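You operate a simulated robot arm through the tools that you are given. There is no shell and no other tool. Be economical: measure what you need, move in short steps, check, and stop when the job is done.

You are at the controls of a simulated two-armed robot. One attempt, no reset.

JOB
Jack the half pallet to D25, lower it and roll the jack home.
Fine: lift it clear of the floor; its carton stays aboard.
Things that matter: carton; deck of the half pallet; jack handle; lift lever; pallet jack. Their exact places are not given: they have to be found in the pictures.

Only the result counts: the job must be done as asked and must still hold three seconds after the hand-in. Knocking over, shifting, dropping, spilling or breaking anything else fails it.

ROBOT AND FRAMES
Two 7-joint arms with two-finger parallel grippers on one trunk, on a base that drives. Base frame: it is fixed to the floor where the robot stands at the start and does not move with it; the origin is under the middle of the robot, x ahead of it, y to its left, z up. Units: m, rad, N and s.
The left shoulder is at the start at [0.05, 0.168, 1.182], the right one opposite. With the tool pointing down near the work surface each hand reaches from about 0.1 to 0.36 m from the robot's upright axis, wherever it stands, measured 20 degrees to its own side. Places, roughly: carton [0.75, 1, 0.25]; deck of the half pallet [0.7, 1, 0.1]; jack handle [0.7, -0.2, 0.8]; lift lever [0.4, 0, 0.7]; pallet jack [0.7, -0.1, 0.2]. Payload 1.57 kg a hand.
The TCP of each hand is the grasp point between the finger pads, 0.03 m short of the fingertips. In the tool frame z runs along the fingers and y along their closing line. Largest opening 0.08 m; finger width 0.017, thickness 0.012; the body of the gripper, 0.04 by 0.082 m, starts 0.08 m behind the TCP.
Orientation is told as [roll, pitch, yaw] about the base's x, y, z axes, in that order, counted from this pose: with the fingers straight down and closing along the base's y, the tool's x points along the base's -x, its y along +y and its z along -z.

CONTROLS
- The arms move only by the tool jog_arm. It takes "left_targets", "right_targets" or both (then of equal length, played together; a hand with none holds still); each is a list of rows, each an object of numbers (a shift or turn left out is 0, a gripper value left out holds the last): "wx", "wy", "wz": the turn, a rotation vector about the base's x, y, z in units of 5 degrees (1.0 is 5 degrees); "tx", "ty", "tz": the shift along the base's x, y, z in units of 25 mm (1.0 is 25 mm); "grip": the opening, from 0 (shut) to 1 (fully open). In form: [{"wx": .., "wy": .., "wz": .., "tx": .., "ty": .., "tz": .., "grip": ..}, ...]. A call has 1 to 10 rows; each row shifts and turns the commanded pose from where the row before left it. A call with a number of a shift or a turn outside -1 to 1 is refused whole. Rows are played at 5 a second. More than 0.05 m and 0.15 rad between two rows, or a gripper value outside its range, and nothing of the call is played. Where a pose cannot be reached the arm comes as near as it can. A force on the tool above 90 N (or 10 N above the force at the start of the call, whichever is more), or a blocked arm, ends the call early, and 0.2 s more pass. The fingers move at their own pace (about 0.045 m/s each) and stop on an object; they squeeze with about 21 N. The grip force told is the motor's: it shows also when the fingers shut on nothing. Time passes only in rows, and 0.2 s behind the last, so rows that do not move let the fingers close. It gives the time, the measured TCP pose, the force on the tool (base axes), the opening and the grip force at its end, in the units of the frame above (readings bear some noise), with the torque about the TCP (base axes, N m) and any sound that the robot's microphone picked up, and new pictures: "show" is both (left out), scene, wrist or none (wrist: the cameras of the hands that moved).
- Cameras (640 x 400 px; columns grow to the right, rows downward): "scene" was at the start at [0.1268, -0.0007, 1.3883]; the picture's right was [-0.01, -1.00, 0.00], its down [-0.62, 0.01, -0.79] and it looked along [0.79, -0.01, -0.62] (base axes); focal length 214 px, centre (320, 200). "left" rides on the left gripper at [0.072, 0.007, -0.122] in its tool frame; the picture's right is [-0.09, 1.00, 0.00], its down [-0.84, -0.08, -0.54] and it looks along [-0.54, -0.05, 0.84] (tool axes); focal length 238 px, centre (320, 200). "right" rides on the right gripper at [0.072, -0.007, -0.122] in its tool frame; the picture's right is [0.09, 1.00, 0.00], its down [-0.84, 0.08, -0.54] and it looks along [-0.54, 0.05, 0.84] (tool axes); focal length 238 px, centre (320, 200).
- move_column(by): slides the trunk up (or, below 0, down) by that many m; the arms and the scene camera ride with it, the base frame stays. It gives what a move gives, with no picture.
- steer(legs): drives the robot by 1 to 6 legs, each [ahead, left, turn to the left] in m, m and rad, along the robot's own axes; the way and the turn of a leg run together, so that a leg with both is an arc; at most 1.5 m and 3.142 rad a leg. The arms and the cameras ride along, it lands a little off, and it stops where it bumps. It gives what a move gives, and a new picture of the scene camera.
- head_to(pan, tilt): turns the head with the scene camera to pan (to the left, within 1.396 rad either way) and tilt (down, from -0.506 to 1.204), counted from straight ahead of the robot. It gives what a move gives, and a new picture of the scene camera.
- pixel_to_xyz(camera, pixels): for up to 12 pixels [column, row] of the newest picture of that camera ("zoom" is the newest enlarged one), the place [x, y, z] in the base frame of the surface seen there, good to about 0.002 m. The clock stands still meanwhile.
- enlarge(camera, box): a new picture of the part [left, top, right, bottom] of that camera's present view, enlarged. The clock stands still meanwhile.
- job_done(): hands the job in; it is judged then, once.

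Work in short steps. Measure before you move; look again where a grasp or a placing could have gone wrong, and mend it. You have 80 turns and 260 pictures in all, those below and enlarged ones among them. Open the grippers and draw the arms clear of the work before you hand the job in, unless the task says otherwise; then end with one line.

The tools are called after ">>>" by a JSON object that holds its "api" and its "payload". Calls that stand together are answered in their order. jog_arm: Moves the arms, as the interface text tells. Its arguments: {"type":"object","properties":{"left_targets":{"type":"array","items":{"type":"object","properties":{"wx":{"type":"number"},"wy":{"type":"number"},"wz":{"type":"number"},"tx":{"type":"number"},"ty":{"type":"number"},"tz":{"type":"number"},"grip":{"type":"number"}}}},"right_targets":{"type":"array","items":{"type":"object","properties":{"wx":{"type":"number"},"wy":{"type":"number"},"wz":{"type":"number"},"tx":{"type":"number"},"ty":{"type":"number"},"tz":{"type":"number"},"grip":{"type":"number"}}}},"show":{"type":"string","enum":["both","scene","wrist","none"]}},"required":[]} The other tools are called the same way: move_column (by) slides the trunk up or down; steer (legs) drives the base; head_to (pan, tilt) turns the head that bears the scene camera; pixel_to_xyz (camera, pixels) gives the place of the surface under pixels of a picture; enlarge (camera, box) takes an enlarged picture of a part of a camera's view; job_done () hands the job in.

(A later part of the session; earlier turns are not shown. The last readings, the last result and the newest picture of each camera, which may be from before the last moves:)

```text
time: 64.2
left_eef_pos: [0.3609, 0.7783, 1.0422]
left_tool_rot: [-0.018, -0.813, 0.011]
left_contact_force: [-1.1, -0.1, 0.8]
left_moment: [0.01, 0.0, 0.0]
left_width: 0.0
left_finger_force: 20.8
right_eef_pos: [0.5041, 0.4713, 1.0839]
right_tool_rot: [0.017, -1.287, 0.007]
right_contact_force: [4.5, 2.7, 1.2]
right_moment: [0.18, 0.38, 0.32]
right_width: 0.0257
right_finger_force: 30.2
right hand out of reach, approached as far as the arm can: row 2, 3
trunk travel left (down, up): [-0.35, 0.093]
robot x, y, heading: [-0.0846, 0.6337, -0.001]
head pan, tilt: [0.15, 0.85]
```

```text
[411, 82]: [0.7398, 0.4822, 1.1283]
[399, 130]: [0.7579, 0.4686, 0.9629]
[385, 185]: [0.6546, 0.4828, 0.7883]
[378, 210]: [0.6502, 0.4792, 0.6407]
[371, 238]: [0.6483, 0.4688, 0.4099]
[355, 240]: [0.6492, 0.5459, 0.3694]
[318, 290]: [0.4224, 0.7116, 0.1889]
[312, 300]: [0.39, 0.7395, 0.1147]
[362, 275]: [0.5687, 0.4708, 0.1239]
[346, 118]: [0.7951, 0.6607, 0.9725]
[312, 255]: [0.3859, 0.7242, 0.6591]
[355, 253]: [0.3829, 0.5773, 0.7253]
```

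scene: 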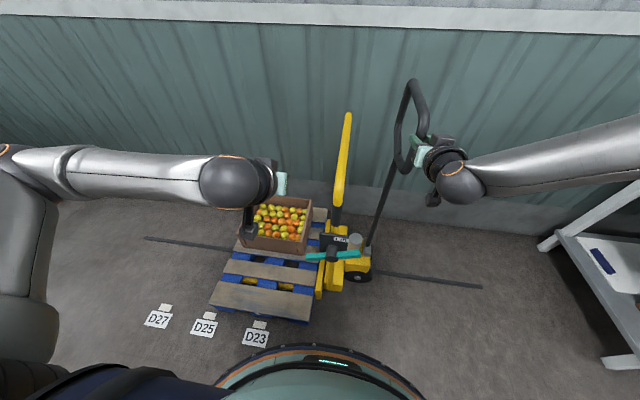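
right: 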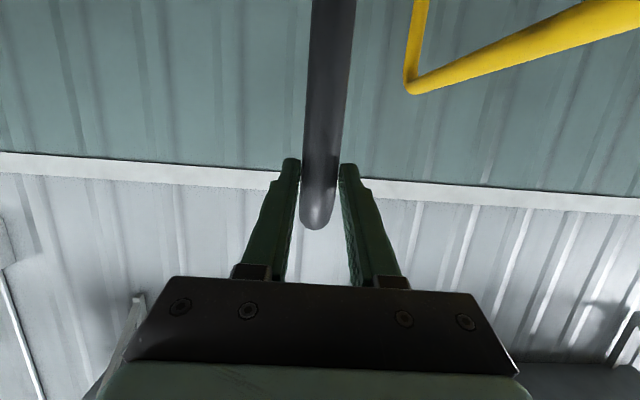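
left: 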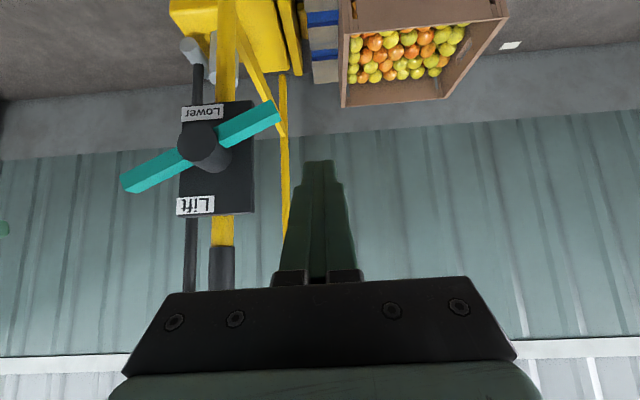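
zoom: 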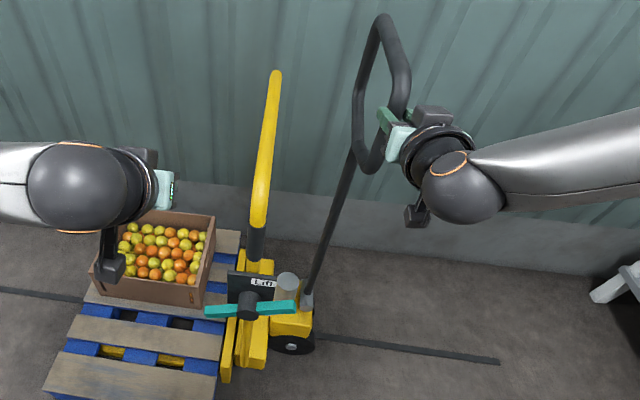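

The post is upright at y≈.478, foot hinge at z≈.35. I test a small pump stroke: pull 0.1 m to −y along the hinge arc.

>>> {"api": "jog_arm", "payload": {"right_targets": [{"ty": -1, "wx": 0.38}, {"ty": -1, "wx": 0.38}, {"ty": -1, "wx": 0.38, "tz": -0.1}, {"ty": -1, "wx": 0.38, "tz": -0.15}]}}

>>> {"api": "pixel_to_xyz", "payload": {"camera": "scene", "pixels": [[355, 240], [318, 290], [312, 255], [355, 253], [346, 118], [290, 310]]}}

>>> {"api": "enlarge", "payload": {"camera": "scene", "box": [290, 70, 460, 310]}}

```text
time: 65.2
left_eef_pos: [0.3607, 0.7771, 1.0406]
left_tool_rot: [-0.015, -0.811, 0.008]
left_contact_force: [1.3, 0.5, -0.7]
left_moment: [0.03, -0.03, 0.03]
left_width: 0.0
left_finger_force: 20.9
right_eef_pos: [0.5055, 0.4357, 1.1052]
right_tool_rot: [0.23, -1.261, -0.207]
right_contact_force: [-4.8, 2.7, -25.4]
right_moment: [-0.65, 0.69, 0.1]
right_width: 0.0258
right_finger_force: 37.3
right hand out of reach, approached as far as the arm can: row 1, 2, 3, 4
trunk travel left (down, up): [-0.35, 0.093]
robot x, y, heading: [-0.0816, 0.6288, 0.003]
head pan, tilt: [0.15, 0.85]
```

scene: 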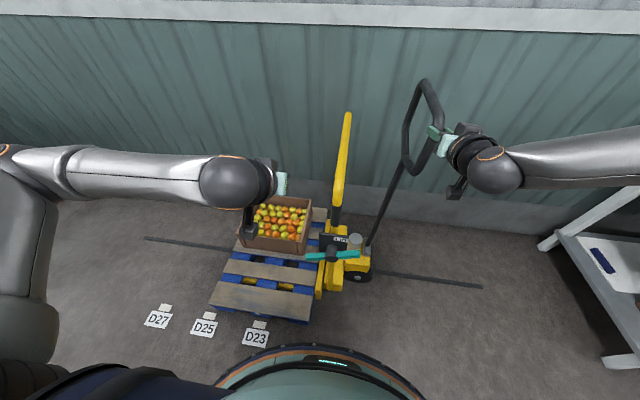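
right: 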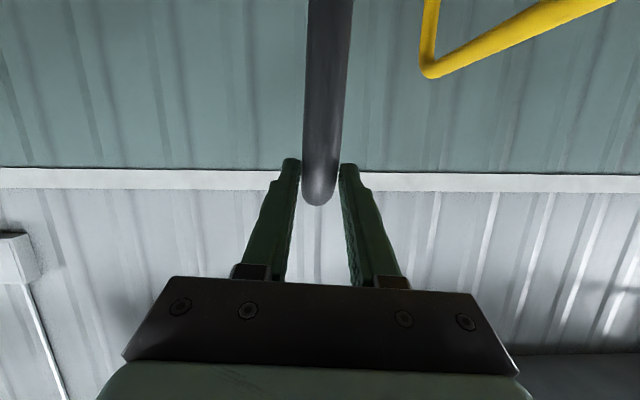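

```text
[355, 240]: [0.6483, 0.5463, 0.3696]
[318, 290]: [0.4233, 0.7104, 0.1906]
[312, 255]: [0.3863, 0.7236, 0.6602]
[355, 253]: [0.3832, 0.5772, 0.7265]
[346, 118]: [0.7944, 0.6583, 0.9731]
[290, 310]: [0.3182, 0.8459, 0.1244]
```

```text
1.67 times, centred on (375, 190) of scene
```

zoom: 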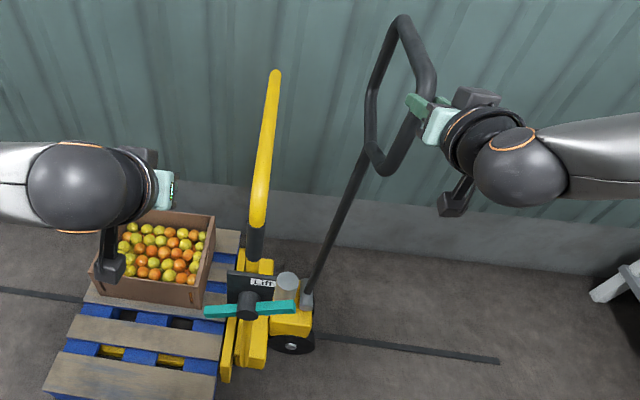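

The handle tilts about its foot and the jack stays put; the body seems to have risen ~1 mm, so it pumps. For pumping I'll cage the rod loosely and drive the base sideways; first I release and untwist the right hand to a freer posture.

>>> {"api": "jog_arm", "payload": {"right_targets": [{"grip": 1}, {"grip": 1}, {"grip": 1}, {"grip": 1, "tx": -1}, {"tx": -1}, {"tx": -1, "tz": 1, "wx": -0.8}, {"tz": 1, "wx": -0.72, "wy": 1}, {"tz": 1, "wy": 1}, {"wy": 1}]}}

```text
time: 67.2
left_eef_pos: [0.3594, 0.7776, 1.0429]
left_tool_rot: [-0.016, -0.814, 0.009]
left_contact_force: [-0.3, 0.5, 0.2]
left_moment: [0.01, -0.01, 0.02]
left_width: 0.0
left_finger_force: 21.2
right_eef_pos: [0.4284, 0.4343, 1.187]
right_tool_rot: [-0.111, -1.017, 0.121]
right_contact_force: [1.1, 0.1, 0.1]
right_moment: [0.01, 0.0, -0.02]
right_width: 0.0799
right_finger_force: 0.0
trunk travel left (down, up): [-0.35, 0.093]
robot x, y, heading: [-0.0843, 0.6307, 0.001]
head pan, tilt: [0.15, 0.85]
```

scene: 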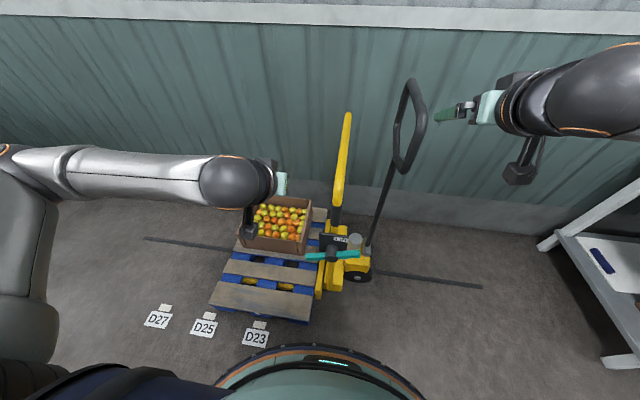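
right: 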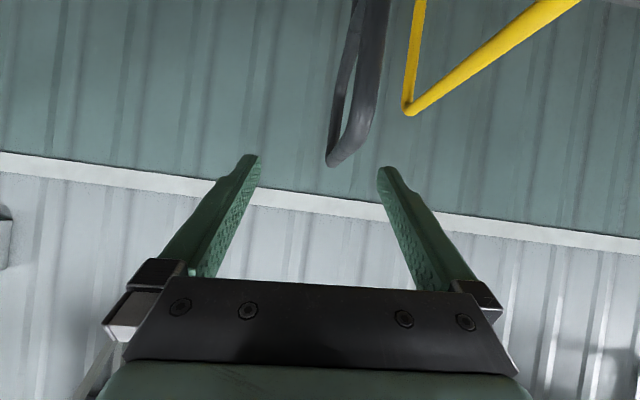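

The tool is nearly straight; the handle appears to have moved back. I measure rod, body and deck.

>>> {"api": "pixel_to_xyz", "payload": {"camera": "scene", "pixels": [[411, 82], [423, 110], [422, 130], [404, 170], [385, 190], [355, 240], [318, 290], [312, 255], [355, 253], [290, 310], [255, 282], [346, 118]]}}

>>> {"api": "jog_arm", "payload": {"right_targets": [{"wx": 0.66, "wz": -0.3, "ty": 0.5}], "show": "wrist"}}

```text
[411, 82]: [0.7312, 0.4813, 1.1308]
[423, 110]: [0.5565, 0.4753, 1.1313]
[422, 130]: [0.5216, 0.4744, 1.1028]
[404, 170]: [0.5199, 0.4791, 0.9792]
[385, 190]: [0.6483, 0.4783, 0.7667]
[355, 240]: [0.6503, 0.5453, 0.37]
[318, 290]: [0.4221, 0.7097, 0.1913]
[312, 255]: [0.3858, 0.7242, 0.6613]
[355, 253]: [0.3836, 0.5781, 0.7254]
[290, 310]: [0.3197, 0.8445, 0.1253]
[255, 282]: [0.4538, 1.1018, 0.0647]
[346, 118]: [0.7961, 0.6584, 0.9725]
```

```text
time: 67.6
left_eef_pos: [0.3604, 0.7776, 1.0418]
left_tool_rot: [-0.014, -0.812, 0.009]
left_contact_force: [0.1, -0.8, -0.4]
left_moment: [-0.04, -0.01, 0.01]
left_width: 0.0
left_finger_force: 21.5
right_eef_pos: [0.4282, 0.4477, 1.187]
right_tool_rot: [-0.003, -1.021, 0.002]
right_contact_force: [0.5, 1.5, -0.1]
right_moment: [-0.02, 0.0, -0.01]
right_width: 0.0801
right_finger_force: 0.0
trunk travel left (down, up): [-0.35, 0.093]
robot x, y, heading: [-0.084, 0.627, 0.001]
head pan, tilt: [0.15, 0.85]
```

right: 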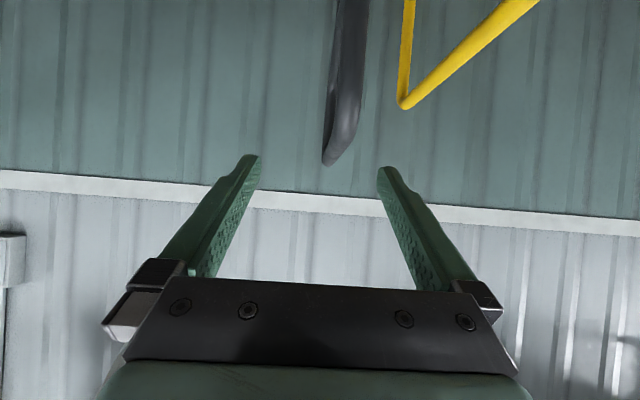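

The handle springs back upright by itself. I cage the near upright rod loosely: y +0.03, then forward and down to about (0.53, 0.477, 1.03).

>>> {"api": "jog_arm", "payload": {"right_targets": [{"ty": 1, "grip": 1}, {"ty": 0.2, "tz": -1}, {"tx": 0.6, "tz": -1}, {"tx": 0.8, "tz": -1}, {"tx": 0.8, "tz": -1}, {"tx": 0.8, "tz": -1}, {"tx": 0.8, "tz": -1}, {"tx": 0.6, "tz": -0.3, "grip": 0.6}]}}

```text
time: 69.4
left_eef_pos: [0.3595, 0.7782, 1.043]
left_tool_rot: [-0.016, -0.816, 0.009]
left_contact_force: [0.2, -0.4, 0.1]
left_moment: [0.05, -0.03, 0.0]
left_width: 0.0
left_finger_force: 21.2
right_eef_pos: [0.5417, 0.477, 1.0292]
right_tool_rot: [-0.004, -1.023, 0.002]
right_contact_force: [-1.3, 0.2, 0.3]
right_moment: [0.01, -0.01, -0.05]
right_width: 0.0478
right_finger_force: 0.0
trunk travel left (down, up): [-0.35, 0.093]
robot x, y, heading: [-0.0821, 0.6298, -0.0]
head pan, tilt: [0.15, 0.85]
```

scene: 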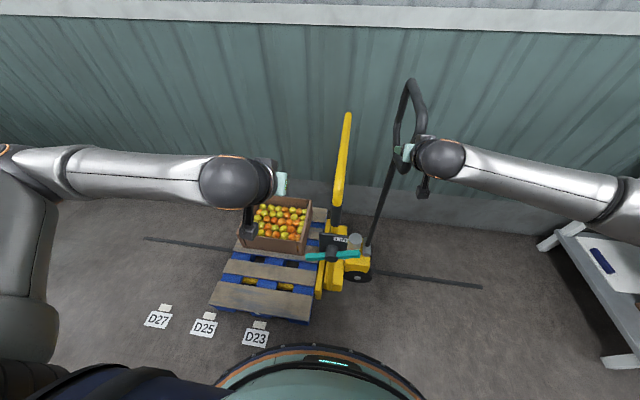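
right: 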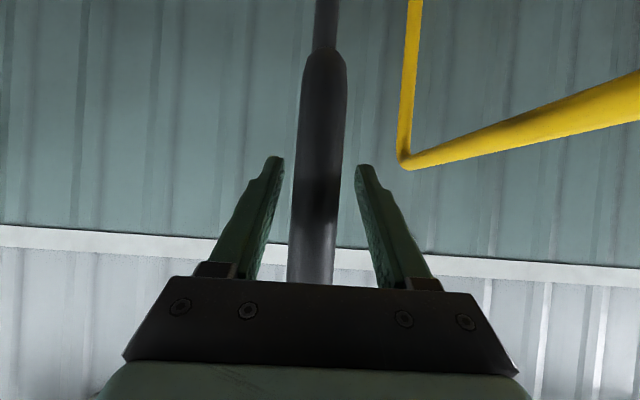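

The rod is caged with 1 cm play each side. I drive right 0.2 m to stroke the handle and look.

>>> {"api": "steer", "payload": {"legs": [[0, -0.2, 0]]}}

>>> {"api": "enlarge", "payload": {"camera": "scene", "box": [200, 70, 440, 320]}}

>>> {"api": "pixel_to_xyz", "payload": {"camera": "zoom", "pixels": [[320, 200]]}}

```text
time: 71.8
left_eef_pos: [0.3594, 0.5784, 1.0428]
left_tool_rot: [-0.016, -0.815, 0.004]
left_contact_force: [0.5, -1.5, 0.5]
left_moment: [-0.03, -0.02, -0.01]
left_width: 0.0
left_finger_force: 20.9
right_eef_pos: [0.5392, 0.2757, 1.0307]
right_tool_rot: [-0.001, -1.025, -0.002]
right_contact_force: [0.8, 2.7, 1.2]
right_moment: [0.07, -0.04, -0.05]
right_width: 0.0507
right_finger_force: 1.6
trunk travel left (down, up): [-0.35, 0.093]
robot x, y, heading: [-0.0842, 0.4273, -0.001]
head pan, tilt: [0.15, 0.85]
```

scene: 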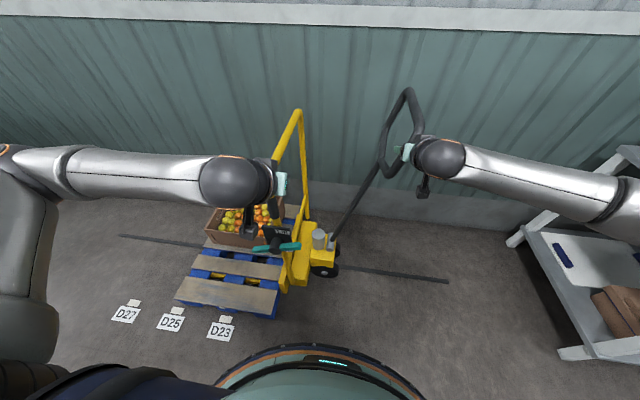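

```text
1.60 times, centred on (320, 195) of scene
```

zoom: 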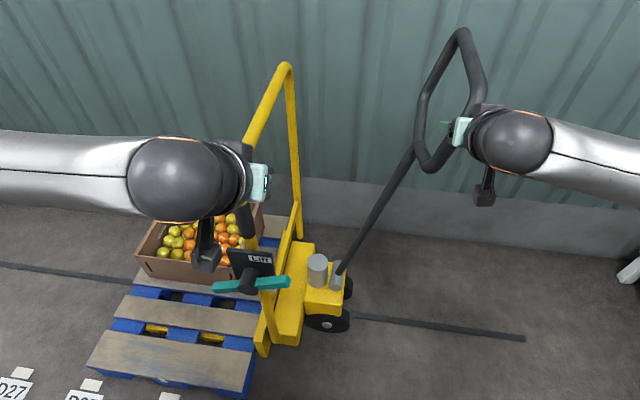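

```text
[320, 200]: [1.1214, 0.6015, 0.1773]
```

The handle tilted with the base's drive. I measure fork, heel and lever heights for rise.

>>> {"api": "pixel_to_xyz", "payload": {"camera": "zoom", "pixels": [[155, 331], [212, 338], [265, 345], [318, 262], [190, 370], [240, 375], [285, 280], [215, 288], [260, 330], [283, 68], [455, 40], [415, 165]]}}

```text
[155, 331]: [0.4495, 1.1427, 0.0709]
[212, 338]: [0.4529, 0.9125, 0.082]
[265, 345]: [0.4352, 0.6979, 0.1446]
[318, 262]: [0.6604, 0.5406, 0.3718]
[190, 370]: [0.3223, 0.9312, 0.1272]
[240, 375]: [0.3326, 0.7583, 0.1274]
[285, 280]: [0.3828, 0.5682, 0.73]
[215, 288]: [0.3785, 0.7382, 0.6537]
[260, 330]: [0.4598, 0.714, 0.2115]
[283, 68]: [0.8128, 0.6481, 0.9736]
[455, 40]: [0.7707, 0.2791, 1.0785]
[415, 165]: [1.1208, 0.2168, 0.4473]
```

Pumping works: heel at .2115 (was .190), deck at .127. I do more strokes: back 0.19, then two more.

>>> {"api": "steer", "payload": {"legs": [[0, 0.19, 0], [0, -0.2, 0], [0, 0.195, 0], [0, -0.2, 0]]}}

>>> {"api": "enlarge", "payload": {"camera": "scene", "box": [160, 180, 380, 330]}}

>>> {"api": "pixel_to_xyz", "payload": {"camera": "scene", "pixels": [[200, 295], [250, 300], [295, 250], [320, 230], [245, 110], [255, 300], [215, 255]]}}

```text
time: 80.1
left_eef_pos: [0.361, 0.5546, 1.0422]
left_tool_rot: [-0.015, -0.815, 0.001]
left_contact_force: [0.4, 0.5, 0.7]
left_moment: [-0.01, 0.0, 0.02]
left_width: 0.0003
left_finger_force: 20.8
right_eef_pos: [0.5404, 0.2535, 1.0311]
right_tool_rot: [-0.002, -1.024, -0.006]
right_contact_force: [0.5, 3.1, 1.6]
right_moment: [0.04, -0.03, -0.05]
right_width: 0.0508
right_finger_force: 1.6
trunk travel left (down, up): [-0.35, 0.093]
robot x, y, heading: [-0.0831, 0.4098, -0.009]
head pan, tilt: [0.15, 0.85]
```

scene: 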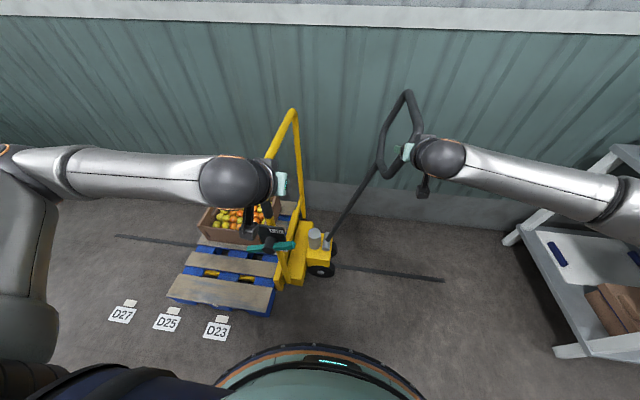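

```text
2.67 times, centred on (270, 255) of scene
```

zoom: 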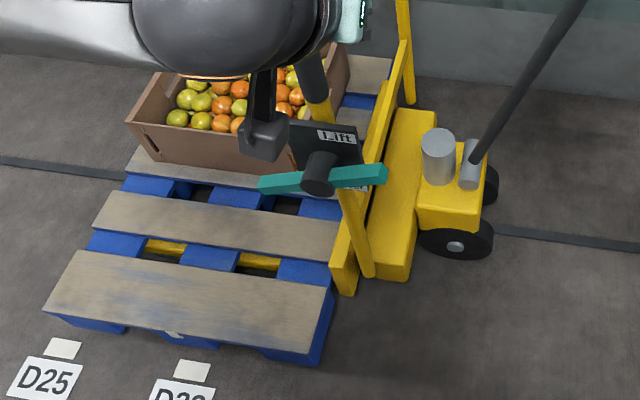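

```text
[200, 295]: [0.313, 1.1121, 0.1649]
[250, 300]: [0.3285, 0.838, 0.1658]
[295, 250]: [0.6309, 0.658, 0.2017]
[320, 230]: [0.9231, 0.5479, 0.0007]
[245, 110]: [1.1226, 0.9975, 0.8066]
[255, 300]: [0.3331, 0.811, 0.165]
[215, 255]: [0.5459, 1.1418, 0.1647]
```

The deck is at .165, i.e. 4 cm clear and level. I bring the handle back upright (0.19 m) and close the grip on it for the roll.

>>> {"api": "steer", "payload": {"legs": [[0, 0.195, 0.008]]}}

>>> {"api": "jog_arm", "payload": {"right_targets": [{"grip": 0}, {"grip": 0}, {"grip": 0}, {"grip": 0}]}}

>>> {"api": "pixel_to_xyz", "payload": {"camera": "scene", "pixels": [[220, 300], [300, 310], [312, 255], [318, 290], [270, 285]]}}

```text
time: 82.4
left_eef_pos: [0.3601, 0.7552, 1.0432]
left_tool_rot: [-0.017, -0.814, 0.012]
left_contact_force: [-0.5, 0.7, 0.4]
left_moment: [-0.02, 0.0, 0.0]
left_width: 0.0
left_finger_force: 21.0
right_eef_pos: [0.5414, 0.4556, 1.0301]
right_tool_rot: [-0.002, -1.026, 0.003]
right_contact_force: [-0.5, 2.7, -0.1]
right_moment: [0.01, 0.0, 0.01]
right_width: 0.0502
right_finger_force: 1.8
trunk travel left (down, up): [-0.35, 0.093]
robot x, y, heading: [-0.0791, 0.6046, 0.003]
head pan, tilt: [0.15, 0.85]
```

scene: 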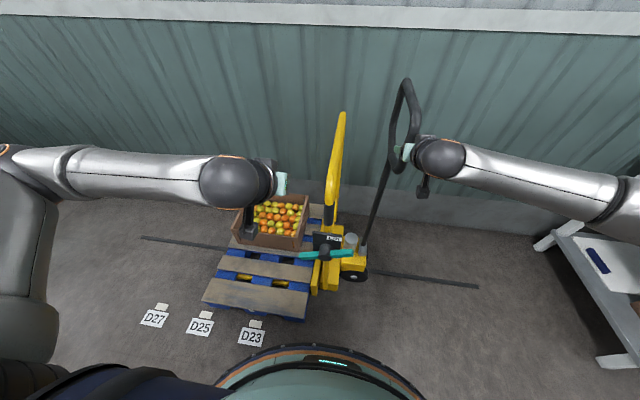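

```text
time: 83.4
left_eef_pos: [0.3598, 0.7545, 1.0436]
left_tool_rot: [-0.017, -0.814, 0.011]
left_contact_force: [0.0, -1.2, -0.1]
left_moment: [0.0, -0.03, 0.02]
left_width: 0.0
left_finger_force: 21.1
right_eef_pos: [0.5404, 0.4551, 1.031]
right_tool_rot: [0.002, -1.024, 0.002]
right_contact_force: [-1.0, 3.8, 0.1]
right_moment: [0.55, -0.02, 0.04]
right_width: 0.0261
right_finger_force: 36.4
trunk travel left (down, up): [-0.35, 0.093]
robot x, y, heading: [-0.0831, 0.6064, -0.001]
head pan, tilt: [0.15, 0.85]
```

scene: 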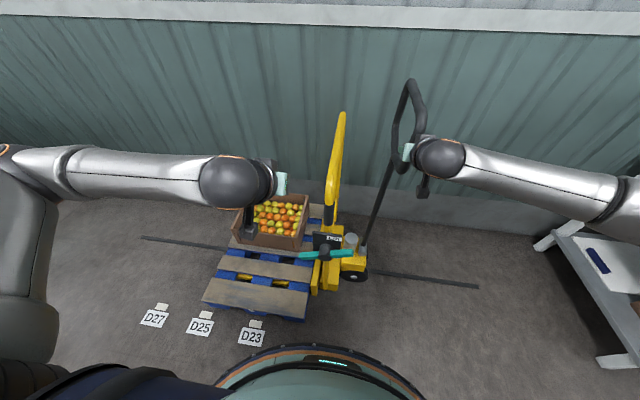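
right: 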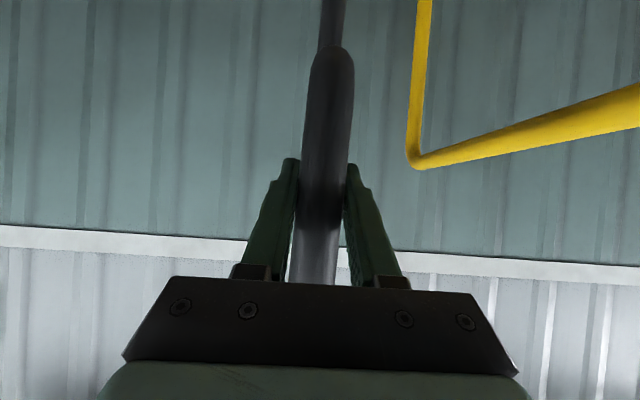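

```text
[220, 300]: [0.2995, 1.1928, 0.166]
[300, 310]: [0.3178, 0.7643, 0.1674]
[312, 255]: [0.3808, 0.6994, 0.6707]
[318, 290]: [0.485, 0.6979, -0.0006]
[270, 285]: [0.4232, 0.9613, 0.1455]
```

Held, handle nearly upright. I measure the pallet's current y edges, then drive left 0.25 m.

>>> {"api": "enlarge", "payload": {"camera": "scene", "box": [180, 220, 340, 340]}}

>>> {"api": "pixel_to_xyz", "payload": {"camera": "zoom", "pixels": [[515, 285], [507, 330], [500, 370], [522, 270], [140, 230], [105, 280], [90, 318], [145, 225], [282, 410]]}}

```text
3.33 times, centred on (260, 280) of scene
```

zoom: 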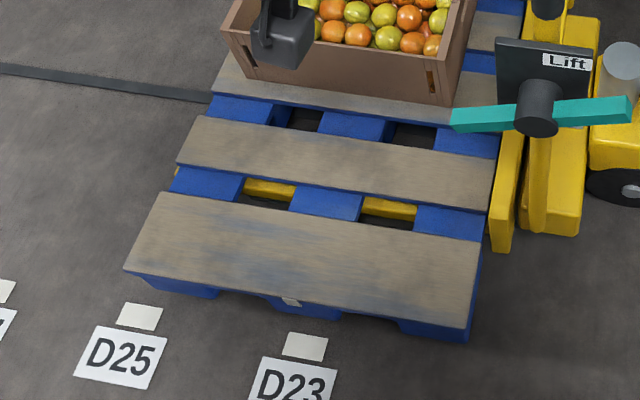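

```text
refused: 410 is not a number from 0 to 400
```

A small tag on the pallet's front edge (zoom 291,302) pairs with the floor tags, so it should end beside D25's tag (140,316). I measure these.

>>> {"api": "pixel_to_xyz", "payload": {"camera": "zoom", "pixels": [[291, 301], [305, 347], [140, 316], [6, 290], [470, 325], [125, 268], [284, 346], [327, 348], [120, 314], [160, 318]]}}

>>> {"api": "steer", "payload": {"legs": [[0, 0.25, 0]]}}

>>> {"api": "enlarge", "payload": {"camera": "scene", "box": [180, 220, 340, 340]}}

```text
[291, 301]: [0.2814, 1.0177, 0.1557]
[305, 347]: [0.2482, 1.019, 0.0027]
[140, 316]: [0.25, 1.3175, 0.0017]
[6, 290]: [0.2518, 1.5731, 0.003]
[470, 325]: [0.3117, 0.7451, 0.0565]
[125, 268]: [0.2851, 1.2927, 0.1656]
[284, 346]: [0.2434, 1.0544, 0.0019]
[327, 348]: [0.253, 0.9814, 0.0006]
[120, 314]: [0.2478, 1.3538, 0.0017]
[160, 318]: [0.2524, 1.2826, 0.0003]
```

```text
time: 86.2
left_eef_pos: [0.3585, 1.0054, 1.0422]
left_tool_rot: [-0.018, -0.813, 0.015]
left_contact_force: [0.2, -0.2, -0.2]
left_moment: [0.01, 0.0, 0.0]
left_width: 0.0
left_finger_force: 20.9
right_eef_pos: [0.5414, 0.7077, 1.0318]
right_tool_rot: [0.003, -1.024, 0.003]
right_contact_force: [6.1, 5.5, 2.8]
right_moment: [1.05, -0.21, 0.05]
right_width: 0.0259
right_finger_force: 36.8
trunk travel left (down, up): [-0.35, 0.093]
robot x, y, heading: [-0.0811, 0.854, 0.006]
head pan, tilt: [0.15, 0.85]
```

scene: 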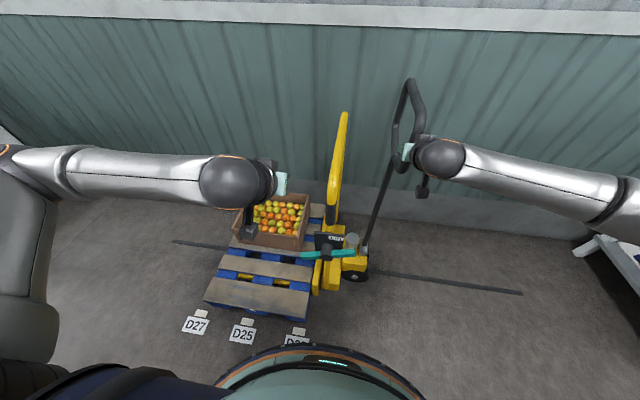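

```text
3.33 times, centred on (260, 280) of scene
```

zoom: 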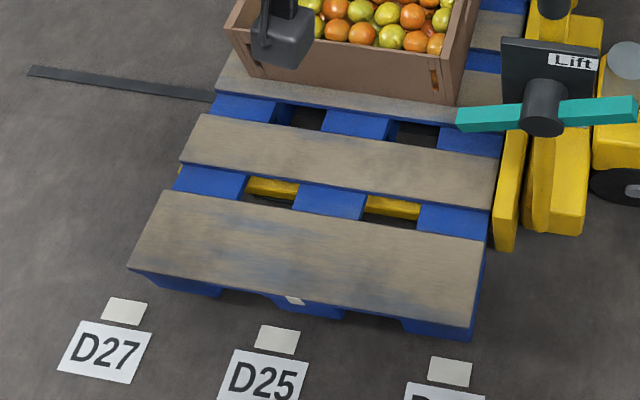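

The pallet rides along. D25's tag centre is y≈1.318; I measure the pallet's tag.

>>> {"api": "pixel_to_xyz", "payload": {"camera": "zoom", "pixels": [[294, 300], [257, 337], [299, 341], [277, 340], [131, 265], [470, 320], [400, 50], [240, 30], [450, 100]]}}

```text
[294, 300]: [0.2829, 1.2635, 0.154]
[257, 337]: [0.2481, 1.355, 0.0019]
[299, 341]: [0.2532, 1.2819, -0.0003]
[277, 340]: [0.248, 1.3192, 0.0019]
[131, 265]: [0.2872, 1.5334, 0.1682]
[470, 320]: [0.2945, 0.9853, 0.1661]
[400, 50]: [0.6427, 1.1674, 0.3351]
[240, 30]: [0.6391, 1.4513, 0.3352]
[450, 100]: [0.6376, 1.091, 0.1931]
```

The pallet's tag is at 1.2635; 0.055 m to go.

>>> {"api": "steer", "payload": {"legs": [[0, 0.055, -0.004]]}}

>>> {"api": "enlarge", "payload": {"camera": "scene", "box": [180, 220, 340, 340]}}

>>> {"api": "pixel_to_xyz", "payload": {"camera": "zoom", "pixels": [[294, 300], [293, 302], [296, 303], [400, 250], [600, 110], [560, 160]]}}

```text
time: 87.4
left_eef_pos: [0.359, 1.0597, 1.0421]
left_tool_rot: [-0.017, -0.813, 0.011]
left_contact_force: [-0.1, -0.3, -0.2]
left_moment: [-0.01, 0.0, 0.04]
left_width: 0.0
left_finger_force: 20.7
right_eef_pos: [0.5401, 0.7631, 1.0308]
right_tool_rot: [0.016, -1.022, -0.003]
right_contact_force: [10.1, 4.3, -0.6]
right_moment: [1.08, 0.19, 0.02]
right_width: 0.0264
right_finger_force: 37.4
trunk travel left (down, up): [-0.35, 0.093]
robot x, y, heading: [-0.0852, 0.9122, 0.0]
head pan, tilt: [0.15, 0.85]
```

scene: 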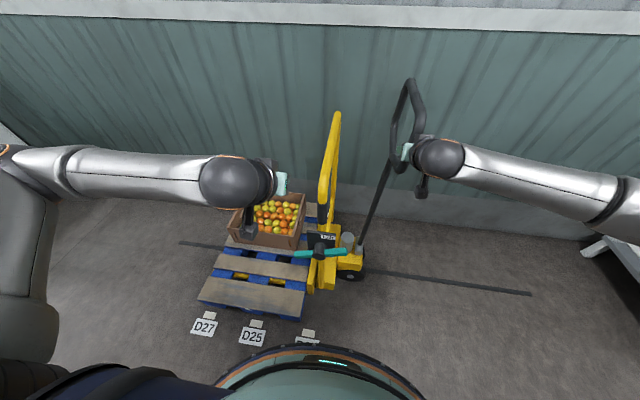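

```text
3.33 times, centred on (260, 280) of scene
```

zoom: 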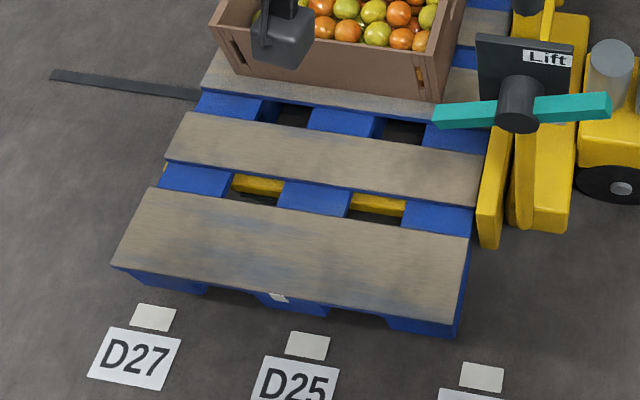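

```text
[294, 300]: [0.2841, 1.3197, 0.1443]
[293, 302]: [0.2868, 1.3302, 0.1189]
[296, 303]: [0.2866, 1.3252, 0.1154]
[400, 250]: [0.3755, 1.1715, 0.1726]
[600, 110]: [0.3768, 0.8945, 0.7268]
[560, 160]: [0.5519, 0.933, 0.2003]
```

I measure the tag at its present pixel (278,297) and the D25 tag (308,345).

>>> {"api": "pixel_to_xyz", "payload": {"camera": "zoom", "pixels": [[278, 297], [270, 294], [287, 299], [287, 341], [330, 346], [112, 264], [455, 332], [462, 318]]}}

```text
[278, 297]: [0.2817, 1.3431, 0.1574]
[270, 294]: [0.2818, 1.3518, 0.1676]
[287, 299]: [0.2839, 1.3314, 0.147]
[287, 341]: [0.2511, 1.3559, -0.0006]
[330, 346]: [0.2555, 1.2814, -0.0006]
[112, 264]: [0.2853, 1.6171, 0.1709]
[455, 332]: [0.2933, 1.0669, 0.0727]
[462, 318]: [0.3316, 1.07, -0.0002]
```

The jack coasted: the tag is at 1.343, 25 mm past D25's 1.318. I measure the yellow hoop to push the jack back with the left hand, the right hand staying on the handle.

>>> {"api": "pixel_to_xyz", "payload": {"camera": "scene", "pixels": [[335, 115], [330, 150], [324, 180], [325, 200], [410, 85], [297, 295]]}}

>>> {"api": "jog_arm", "payload": {"left_targets": [{"tx": 1}, {"tx": 1}, {"tx": 1}, {"tx": 1, "tz": -1}, {"tx": 0.3, "tz": -1}, {"tz": -1}, {"tz": -0.8}]}}

```text
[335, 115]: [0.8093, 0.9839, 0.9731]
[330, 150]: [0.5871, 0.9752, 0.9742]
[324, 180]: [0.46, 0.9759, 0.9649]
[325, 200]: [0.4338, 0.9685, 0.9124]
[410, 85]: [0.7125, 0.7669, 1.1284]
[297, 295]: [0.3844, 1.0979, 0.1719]
```

```text
time: 89.0
left_eef_pos: [0.4651, 1.0587, 0.9467]
left_tool_rot: [-0.016, -0.812, 0.01]
left_contact_force: [0.7, -0.3, 0.3]
left_moment: [0.0, 0.01, -0.06]
left_width: 0.0
left_finger_force: 21.1
right_eef_pos: [0.5402, 0.7624, 1.0309]
right_tool_rot: [0.016, -1.024, -0.002]
right_contact_force: [8.5, 4.1, -3.0]
right_moment: [0.91, 0.45, 0.02]
right_width: 0.0263
right_finger_force: 37.5
trunk travel left (down, up): [-0.35, 0.093]
robot x, y, heading: [-0.0787, 0.9083, 0.002]
head pan, tilt: [0.15, 0.85]
```

scene: 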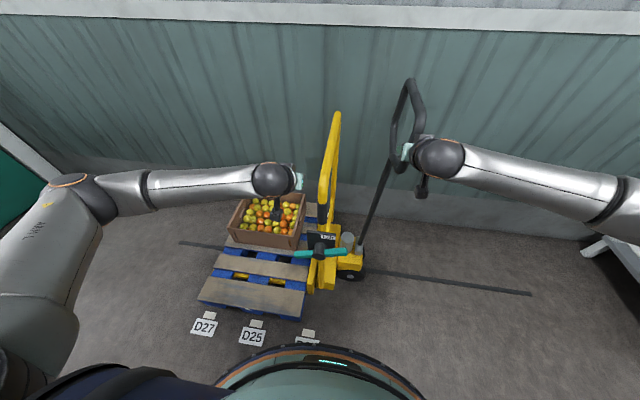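
left: 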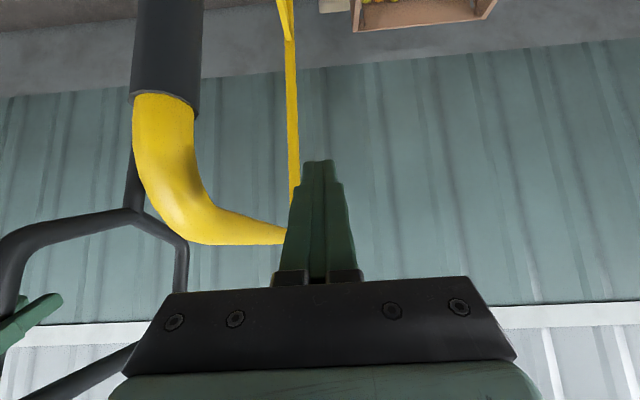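

The fingers sit 5 cm to the left of the hoop. I push −y gently, 75 mm in small rows.

>>> {"api": "jog_arm", "payload": {"left_targets": [{"ty": -0.8}, {"ty": -0.7}, {"ty": -0.4}, {"ty": -0.3}, {"ty": -0.3}, {"ty": -0.3}, {"ty": -0.2}, {}]}}

>>> {"api": "pixel_to_xyz", "payload": {"camera": "scene", "pixels": [[335, 115], [330, 150], [324, 180]]}}

>>> {"api": "enlarge", "payload": {"camera": "scene", "box": [180, 220, 340, 340]}}

```text
time: 90.8
left_eef_pos: [0.4642, 0.9774, 0.9491]
left_tool_rot: [-0.016, -0.816, 0.005]
left_contact_force: [-0.1, -0.4, -0.1]
left_moment: [0.05, 0.0, 0.0]
left_width: 0.0
left_finger_force: 21.1
right_eef_pos: [0.5399, 0.7515, 1.0313]
right_tool_rot: [0.006, -1.026, -0.014]
right_contact_force: [-0.1, -17.1, 4.9]
right_moment: [-0.5, 0.32, -0.05]
right_width: 0.0259
right_finger_force: 36.8
trunk travel left (down, up): [-0.35, 0.093]
robot x, y, heading: [-0.0827, 0.911, -0.001]
head pan, tilt: [0.15, 0.85]
```

scene: 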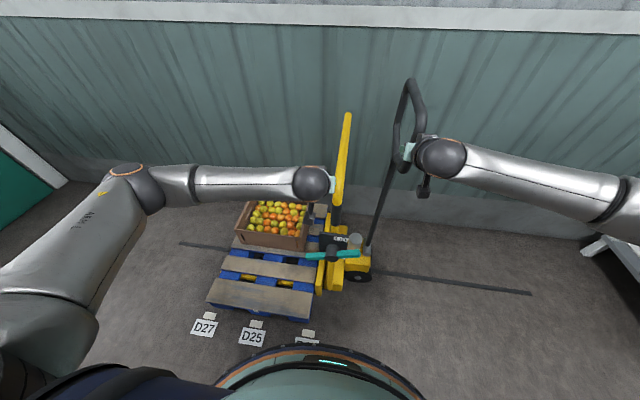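
left: 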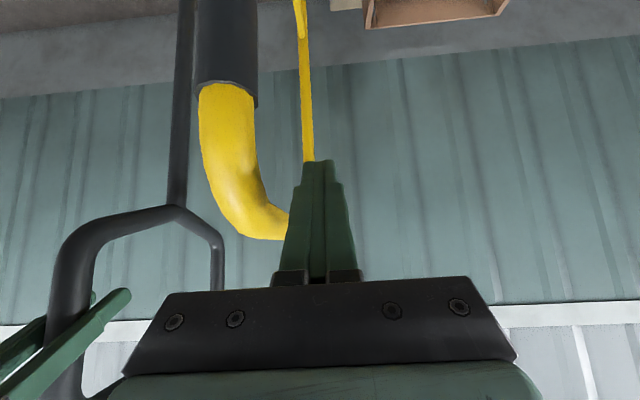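

```text
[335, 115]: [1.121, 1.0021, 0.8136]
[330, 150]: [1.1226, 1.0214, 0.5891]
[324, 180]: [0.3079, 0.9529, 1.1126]
```

```text
3.33 times, centred on (260, 280) of scene
```

zoom: 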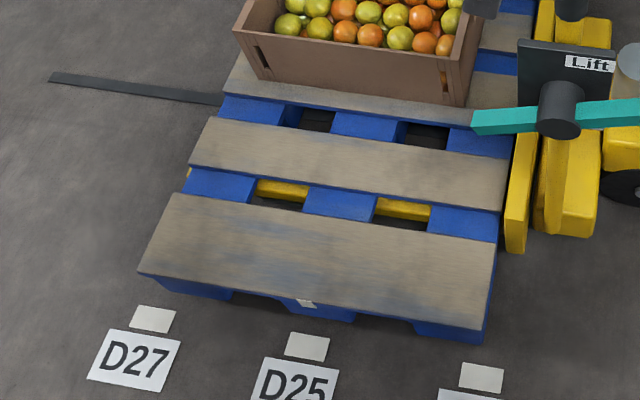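

>>> {"api": "pixel_to_xyz", "payload": {"camera": "zoom", "pixels": [[305, 302], [308, 345], [287, 341], [330, 346], [140, 272], [490, 320]]}}

```text
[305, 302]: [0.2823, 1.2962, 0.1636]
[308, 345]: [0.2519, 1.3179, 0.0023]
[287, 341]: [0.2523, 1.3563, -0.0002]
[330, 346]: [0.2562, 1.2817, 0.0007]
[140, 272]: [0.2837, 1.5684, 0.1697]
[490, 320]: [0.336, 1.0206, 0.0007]
```

The tag reads 1.296 now (−22 mm), handle upright against my right hand. I nudge it +22 mm slowly with the right arm, left finger set as a backstop.

>>> {"api": "jog_arm", "payload": {"left_targets": [{"ty": 0.4}, {}, {}, {}, {}, {}, {}, {}, {}], "right_targets": [{}, {"ty": 0.15}, {"ty": 0.15}, {"ty": 0.15}, {"ty": 0.15}, {"ty": 0.12}, {"ty": 0.08}, {}, {}], "show": "scene"}}

>>> {"api": "enlarge", "payload": {"camera": "scene", "box": [180, 220, 340, 340]}}

```text
time: 92.8
left_eef_pos: [0.4661, 0.9932, 0.9477]
left_tool_rot: [-0.018, -0.815, 0.013]
left_contact_force: [0.2, 0.9, -0.6]
left_moment: [-0.04, -0.03, 0.02]
left_width: 0.0
left_finger_force: 21.3
right_eef_pos: [0.5383, 0.7869, 1.0321]
right_tool_rot: [0.019, -1.027, 0.0]
right_contact_force: [11.9, 2.3, 7.2]
right_moment: [-0.55, 0.01, 0.14]
right_width: 0.0258
right_finger_force: 36.9
trunk travel left (down, up): [-0.35, 0.093]
robot x, y, heading: [-0.0852, 0.9127, 0.005]
head pan, tilt: [0.15, 0.85]
```

scene: 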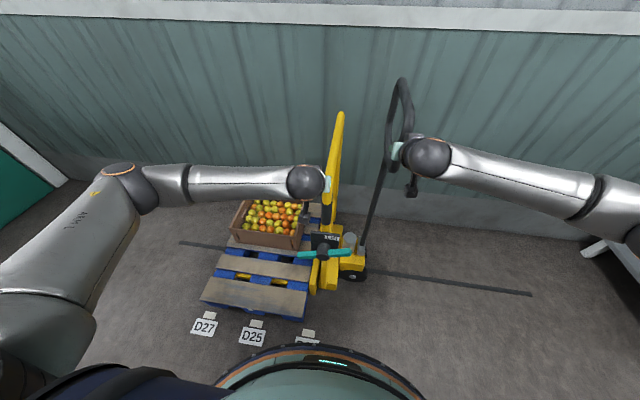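

```text
3.33 times, centred on (260, 280) of scene
```

zoom: 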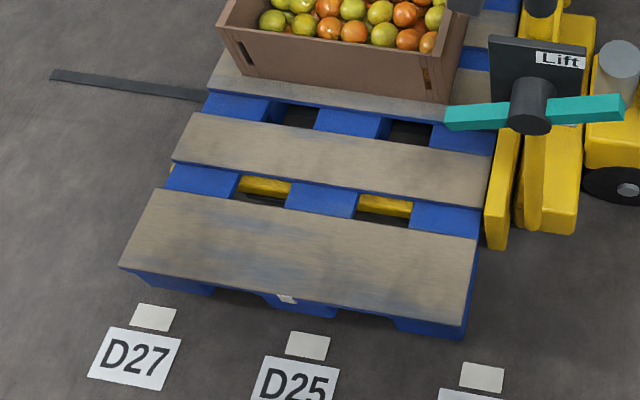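

>>> {"api": "pixel_to_xyz", "payload": {"camera": "zoom", "pixels": [[287, 298], [308, 345], [122, 266], [465, 325], [300, 240]]}}

```text
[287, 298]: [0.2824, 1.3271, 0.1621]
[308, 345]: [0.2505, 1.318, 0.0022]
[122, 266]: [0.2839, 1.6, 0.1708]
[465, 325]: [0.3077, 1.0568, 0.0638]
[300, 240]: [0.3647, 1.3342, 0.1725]
```

9 mm beyond. A gentle joint correction of −9 mm with both hands, then re-measure.

>>> {"api": "jog_arm", "payload": {"left_targets": [{"ty": -0.12}, {"ty": -0.12}, {"ty": -0.12}, {}, {}, {}], "right_targets": [{"ty": -0.12}, {"ty": -0.12}, {"ty": -0.12}, {}, {}, {}], "show": "scene"}}

>>> {"api": "enlarge", "payload": {"camera": "scene", "box": [180, 220, 340, 340]}}

>>> {"api": "pixel_to_xyz", "payload": {"camera": "zoom", "pixels": [[287, 298], [291, 299], [295, 300], [308, 345]]}}

```text
time: 94.2
left_eef_pos: [0.4664, 0.9849, 0.9479]
left_tool_rot: [-0.017, -0.814, 0.011]
left_contact_force: [0.1, -0.1, -0.2]
left_moment: [0.01, 0.0, -0.02]
left_width: 0.0
left_finger_force: 20.7
right_eef_pos: [0.5382, 0.7738, 1.0319]
right_tool_rot: [0.015, -1.027, -0.001]
right_contact_force: [4.9, 1.4, 7.0]
right_moment: [-0.68, 0.13, -0.03]
right_width: 0.0261
right_finger_force: 37.0
trunk travel left (down, up): [-0.35, 0.093]
robot x, y, heading: [-0.083, 0.9101, 0.007]
head pan, tilt: [0.15, 0.85]
```

scene: 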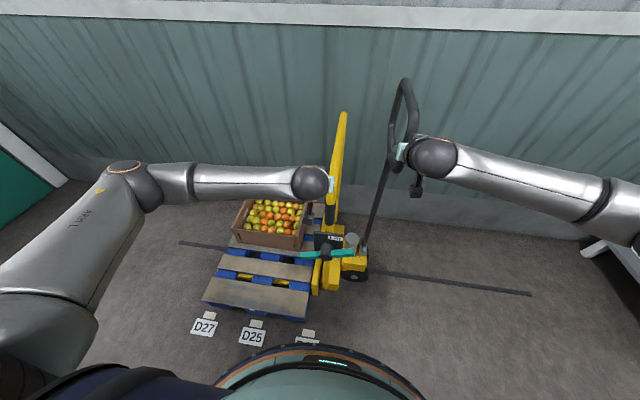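

```text
3.33 times, centred on (260, 280) of scene
```

zoom: 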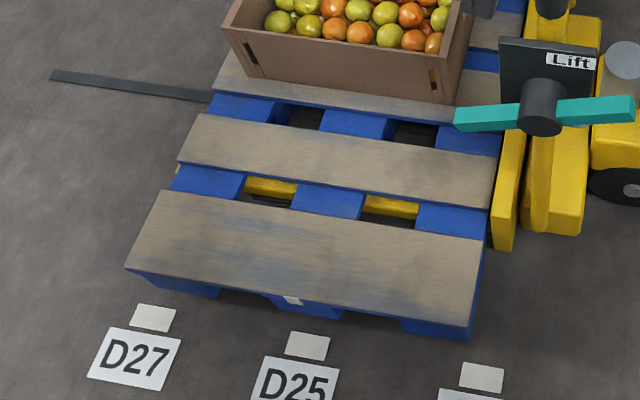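

```text
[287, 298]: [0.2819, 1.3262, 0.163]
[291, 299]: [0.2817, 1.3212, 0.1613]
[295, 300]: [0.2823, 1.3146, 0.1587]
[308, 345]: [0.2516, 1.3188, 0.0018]
```

Tag now ≈1.3195 against D25's 1.318. I release the handle, back both hands away, then set up to press the lever's right end down (Lower).

>>> {"api": "jog_arm", "payload": {"left_targets": [{"ty": 1}, {"ty": 1}, {"ty": 1, "tz": 1}, {"tz": 1}, {"tz": 1}, {"tx": -1}, {"tx": -1}, {"tx": -1}, {"tx": -1}], "right_targets": [{"grip": 1}, {"grip": 1}, {"grip": 1}, {"grip": 1}, {"tx": -1}, {"tx": -1, "tz": 0.5}, {"tx": -1, "tz": 0.5}, {"tx": -1}, {"tx": -0.5, "grip": 0}], "show": "scene"}}

>>> {"api": "steer", "payload": {"legs": [[-0.1, 0, 0]]}}

>>> {"api": "move_column", "payload": {"by": -0.2}}

>>> {"api": "head_to", "payload": {"pan": 0.15, "tilt": 0.8}}

```text
time: 96.2
left_eef_pos: [0.3649, 1.06, 1.0235]
left_tool_rot: [-0.014, -0.814, 0.011]
left_contact_force: [-0.1, -0.6, -0.8]
left_moment: [0.01, 0.0, 0.0]
left_width: 0.0001
left_finger_force: 21.1
right_eef_pos: [0.426, 0.7731, 1.0557]
right_tool_rot: [0.017, -1.026, -0.004]
right_contact_force: [-0.5, 0.4, -0.1]
right_moment: [-0.03, 0.01, 0.06]
right_width: 0.046
right_finger_force: 0.5
trunk travel left (down, up): [-0.35, 0.093]
robot x, y, heading: [-0.086, 0.9122, 0.004]
head pan, tilt: [0.15, 0.85]
```

scene: 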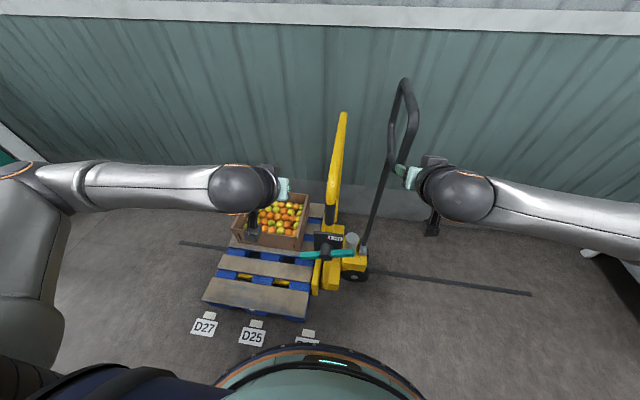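

```text
time: 97.3
left_eef_pos: [0.2675, 1.0579, 1.0246]
left_tool_rot: [-0.015, -0.816, 0.01]
left_contact_force: [-0.6, -0.2, -0.2]
left_moment: [0.06, -0.02, -0.02]
left_width: 0.0004
left_finger_force: 21.1
right_eef_pos: [0.3278, 0.7707, 1.0555]
right_tool_rot: [0.016, -1.027, -0.006]
right_contact_force: [-0.6, -0.3, 0.4]
right_moment: [-0.03, 0.0, 0.03]
right_width: 0.0
right_finger_force: 20.9
trunk travel left (down, up): [-0.35, 0.093]
robot x, y, heading: [-0.1805, 0.9116, -0.003]
head pan, tilt: [0.15, 0.85]
```

scene: 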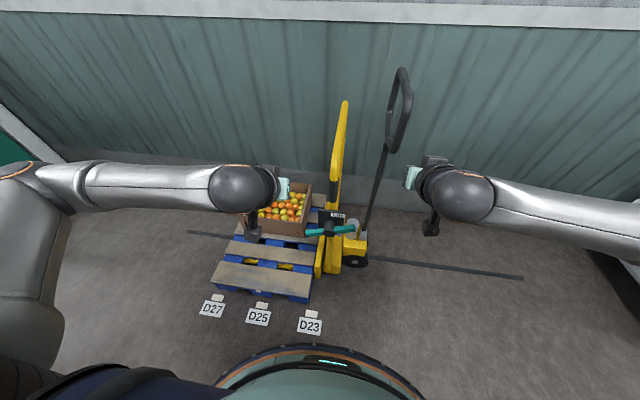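

```text
time: 99.5
left_eef_pos: [0.2678, 1.0596, 0.8226]
left_tool_rot: [-0.015, -0.815, 0.011]
left_contact_force: [0.1, -0.2, -0.7]
left_moment: [-0.02, 0.04, -0.01]
left_width: 0.0
left_finger_force: 21.1
right_eef_pos: [0.3272, 0.7716, 0.855]
right_tool_rot: [0.015, -1.024, -0.007]
right_contact_force: [1.0, 0.6, -0.2]
right_moment: [0.01, -0.02, -0.02]
right_width: 0.0001
right_finger_force: 21.1
trunk travel left (down, up): [-0.15, 0.293]
robot x, y, heading: [-0.1812, 0.9104, 0.002]
head pan, tilt: [0.15, 0.85]
```

```text
time: 100.1
left_eef_pos: [0.2674, 1.0587, 0.8221]
left_tool_rot: [-0.015, -0.816, 0.011]
left_contact_force: [-0.1, -0.2, 0.1]
left_moment: [-0.02, 0.01, 0.0]
left_width: 0.0
left_finger_force: 20.8
right_eef_pos: [0.3273, 0.7711, 0.8556]
right_tool_rot: [0.017, -1.024, -0.006]
right_contact_force: [0.4, 0.0, -0.6]
right_moment: [0.02, 0.01, -0.02]
right_width: 0.0
right_finger_force: 20.8
trunk travel left (down, up): [-0.15, 0.293]
robot x, y, heading: [-0.181, 0.9106, 0.002]
head pan, tilt: [0.15, 0.799]
```

scene: 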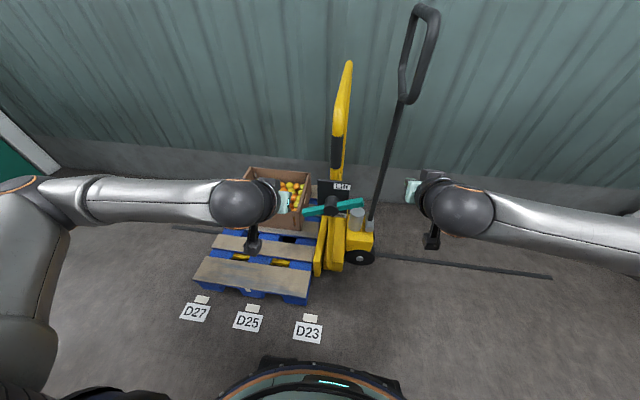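

I measure the lever bar ends and the tags before moving the right hand onto it.

>>> {"api": "enlarge", "payload": {"camera": "scene", "box": [190, 170, 390, 330]}}

>>> {"api": "pixel_to_xyz", "payload": {"camera": "scene", "pixels": [[362, 200], [355, 203], [308, 211], [331, 201], [345, 75], [415, 30], [240, 265]]}}

```text
2.50 times, centred on (290, 250) of scene
```

zoom: 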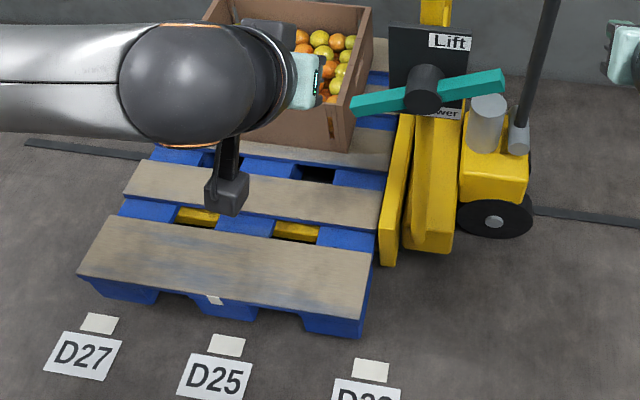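

```text
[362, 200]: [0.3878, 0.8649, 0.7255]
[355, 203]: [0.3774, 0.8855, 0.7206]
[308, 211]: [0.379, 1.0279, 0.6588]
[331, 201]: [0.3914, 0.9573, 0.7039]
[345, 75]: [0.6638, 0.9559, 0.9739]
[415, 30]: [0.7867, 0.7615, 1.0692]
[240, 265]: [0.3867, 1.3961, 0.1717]
```

Bar's right end is at y≈.865, z≈.726. I position over it and press down toward Lower.

>>> {"api": "pixel_to_xyz", "payload": {"camera": "zoom", "pixels": [[215, 300], [227, 345]]}}

>>> {"api": "jog_arm", "payload": {"right_targets": [{"ty": 1}, {"ty": 1}, {"ty": 1}, {"ty": 1, "tz": -0.5}, {"tx": 0.7, "tz": -0.5}, {"tx": 0.7, "tz": -0.5}, {"tz": -0.7}, {"tz": -0.7}]}}

```text
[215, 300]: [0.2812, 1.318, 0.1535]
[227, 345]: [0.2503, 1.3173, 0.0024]
```

```text
time: 101.9
left_eef_pos: [0.2677, 1.0593, 0.8226]
left_tool_rot: [-0.015, -0.816, 0.012]
left_contact_force: [-0.3, 0.3, -0.6]
left_moment: [-0.01, -0.01, 0.0]
left_width: 0.0
left_finger_force: 21.1
right_eef_pos: [0.3622, 0.8722, 0.7815]
right_tool_rot: [0.017, -1.025, -0.006]
right_contact_force: [-0.4, 0.3, -1.2]
right_moment: [0.0, -0.02, 0.0]
right_width: 0.0
right_finger_force: 20.7
trunk travel left (down, up): [-0.15, 0.293]
robot x, y, heading: [-0.1854, 0.9058, 0.005]
head pan, tilt: [0.15, 0.799]
```

scene: 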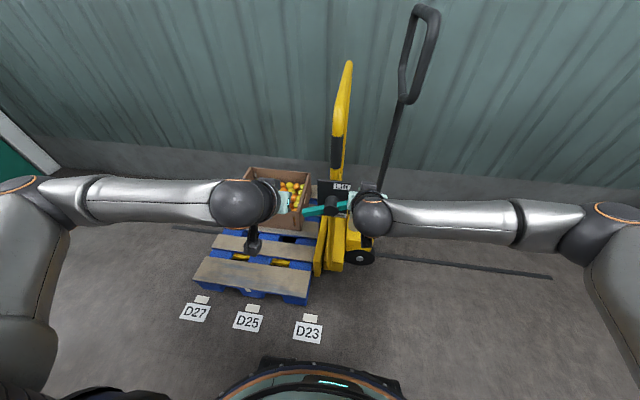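
right: 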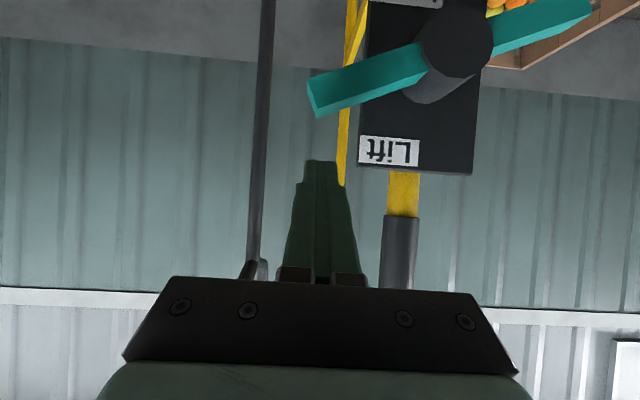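

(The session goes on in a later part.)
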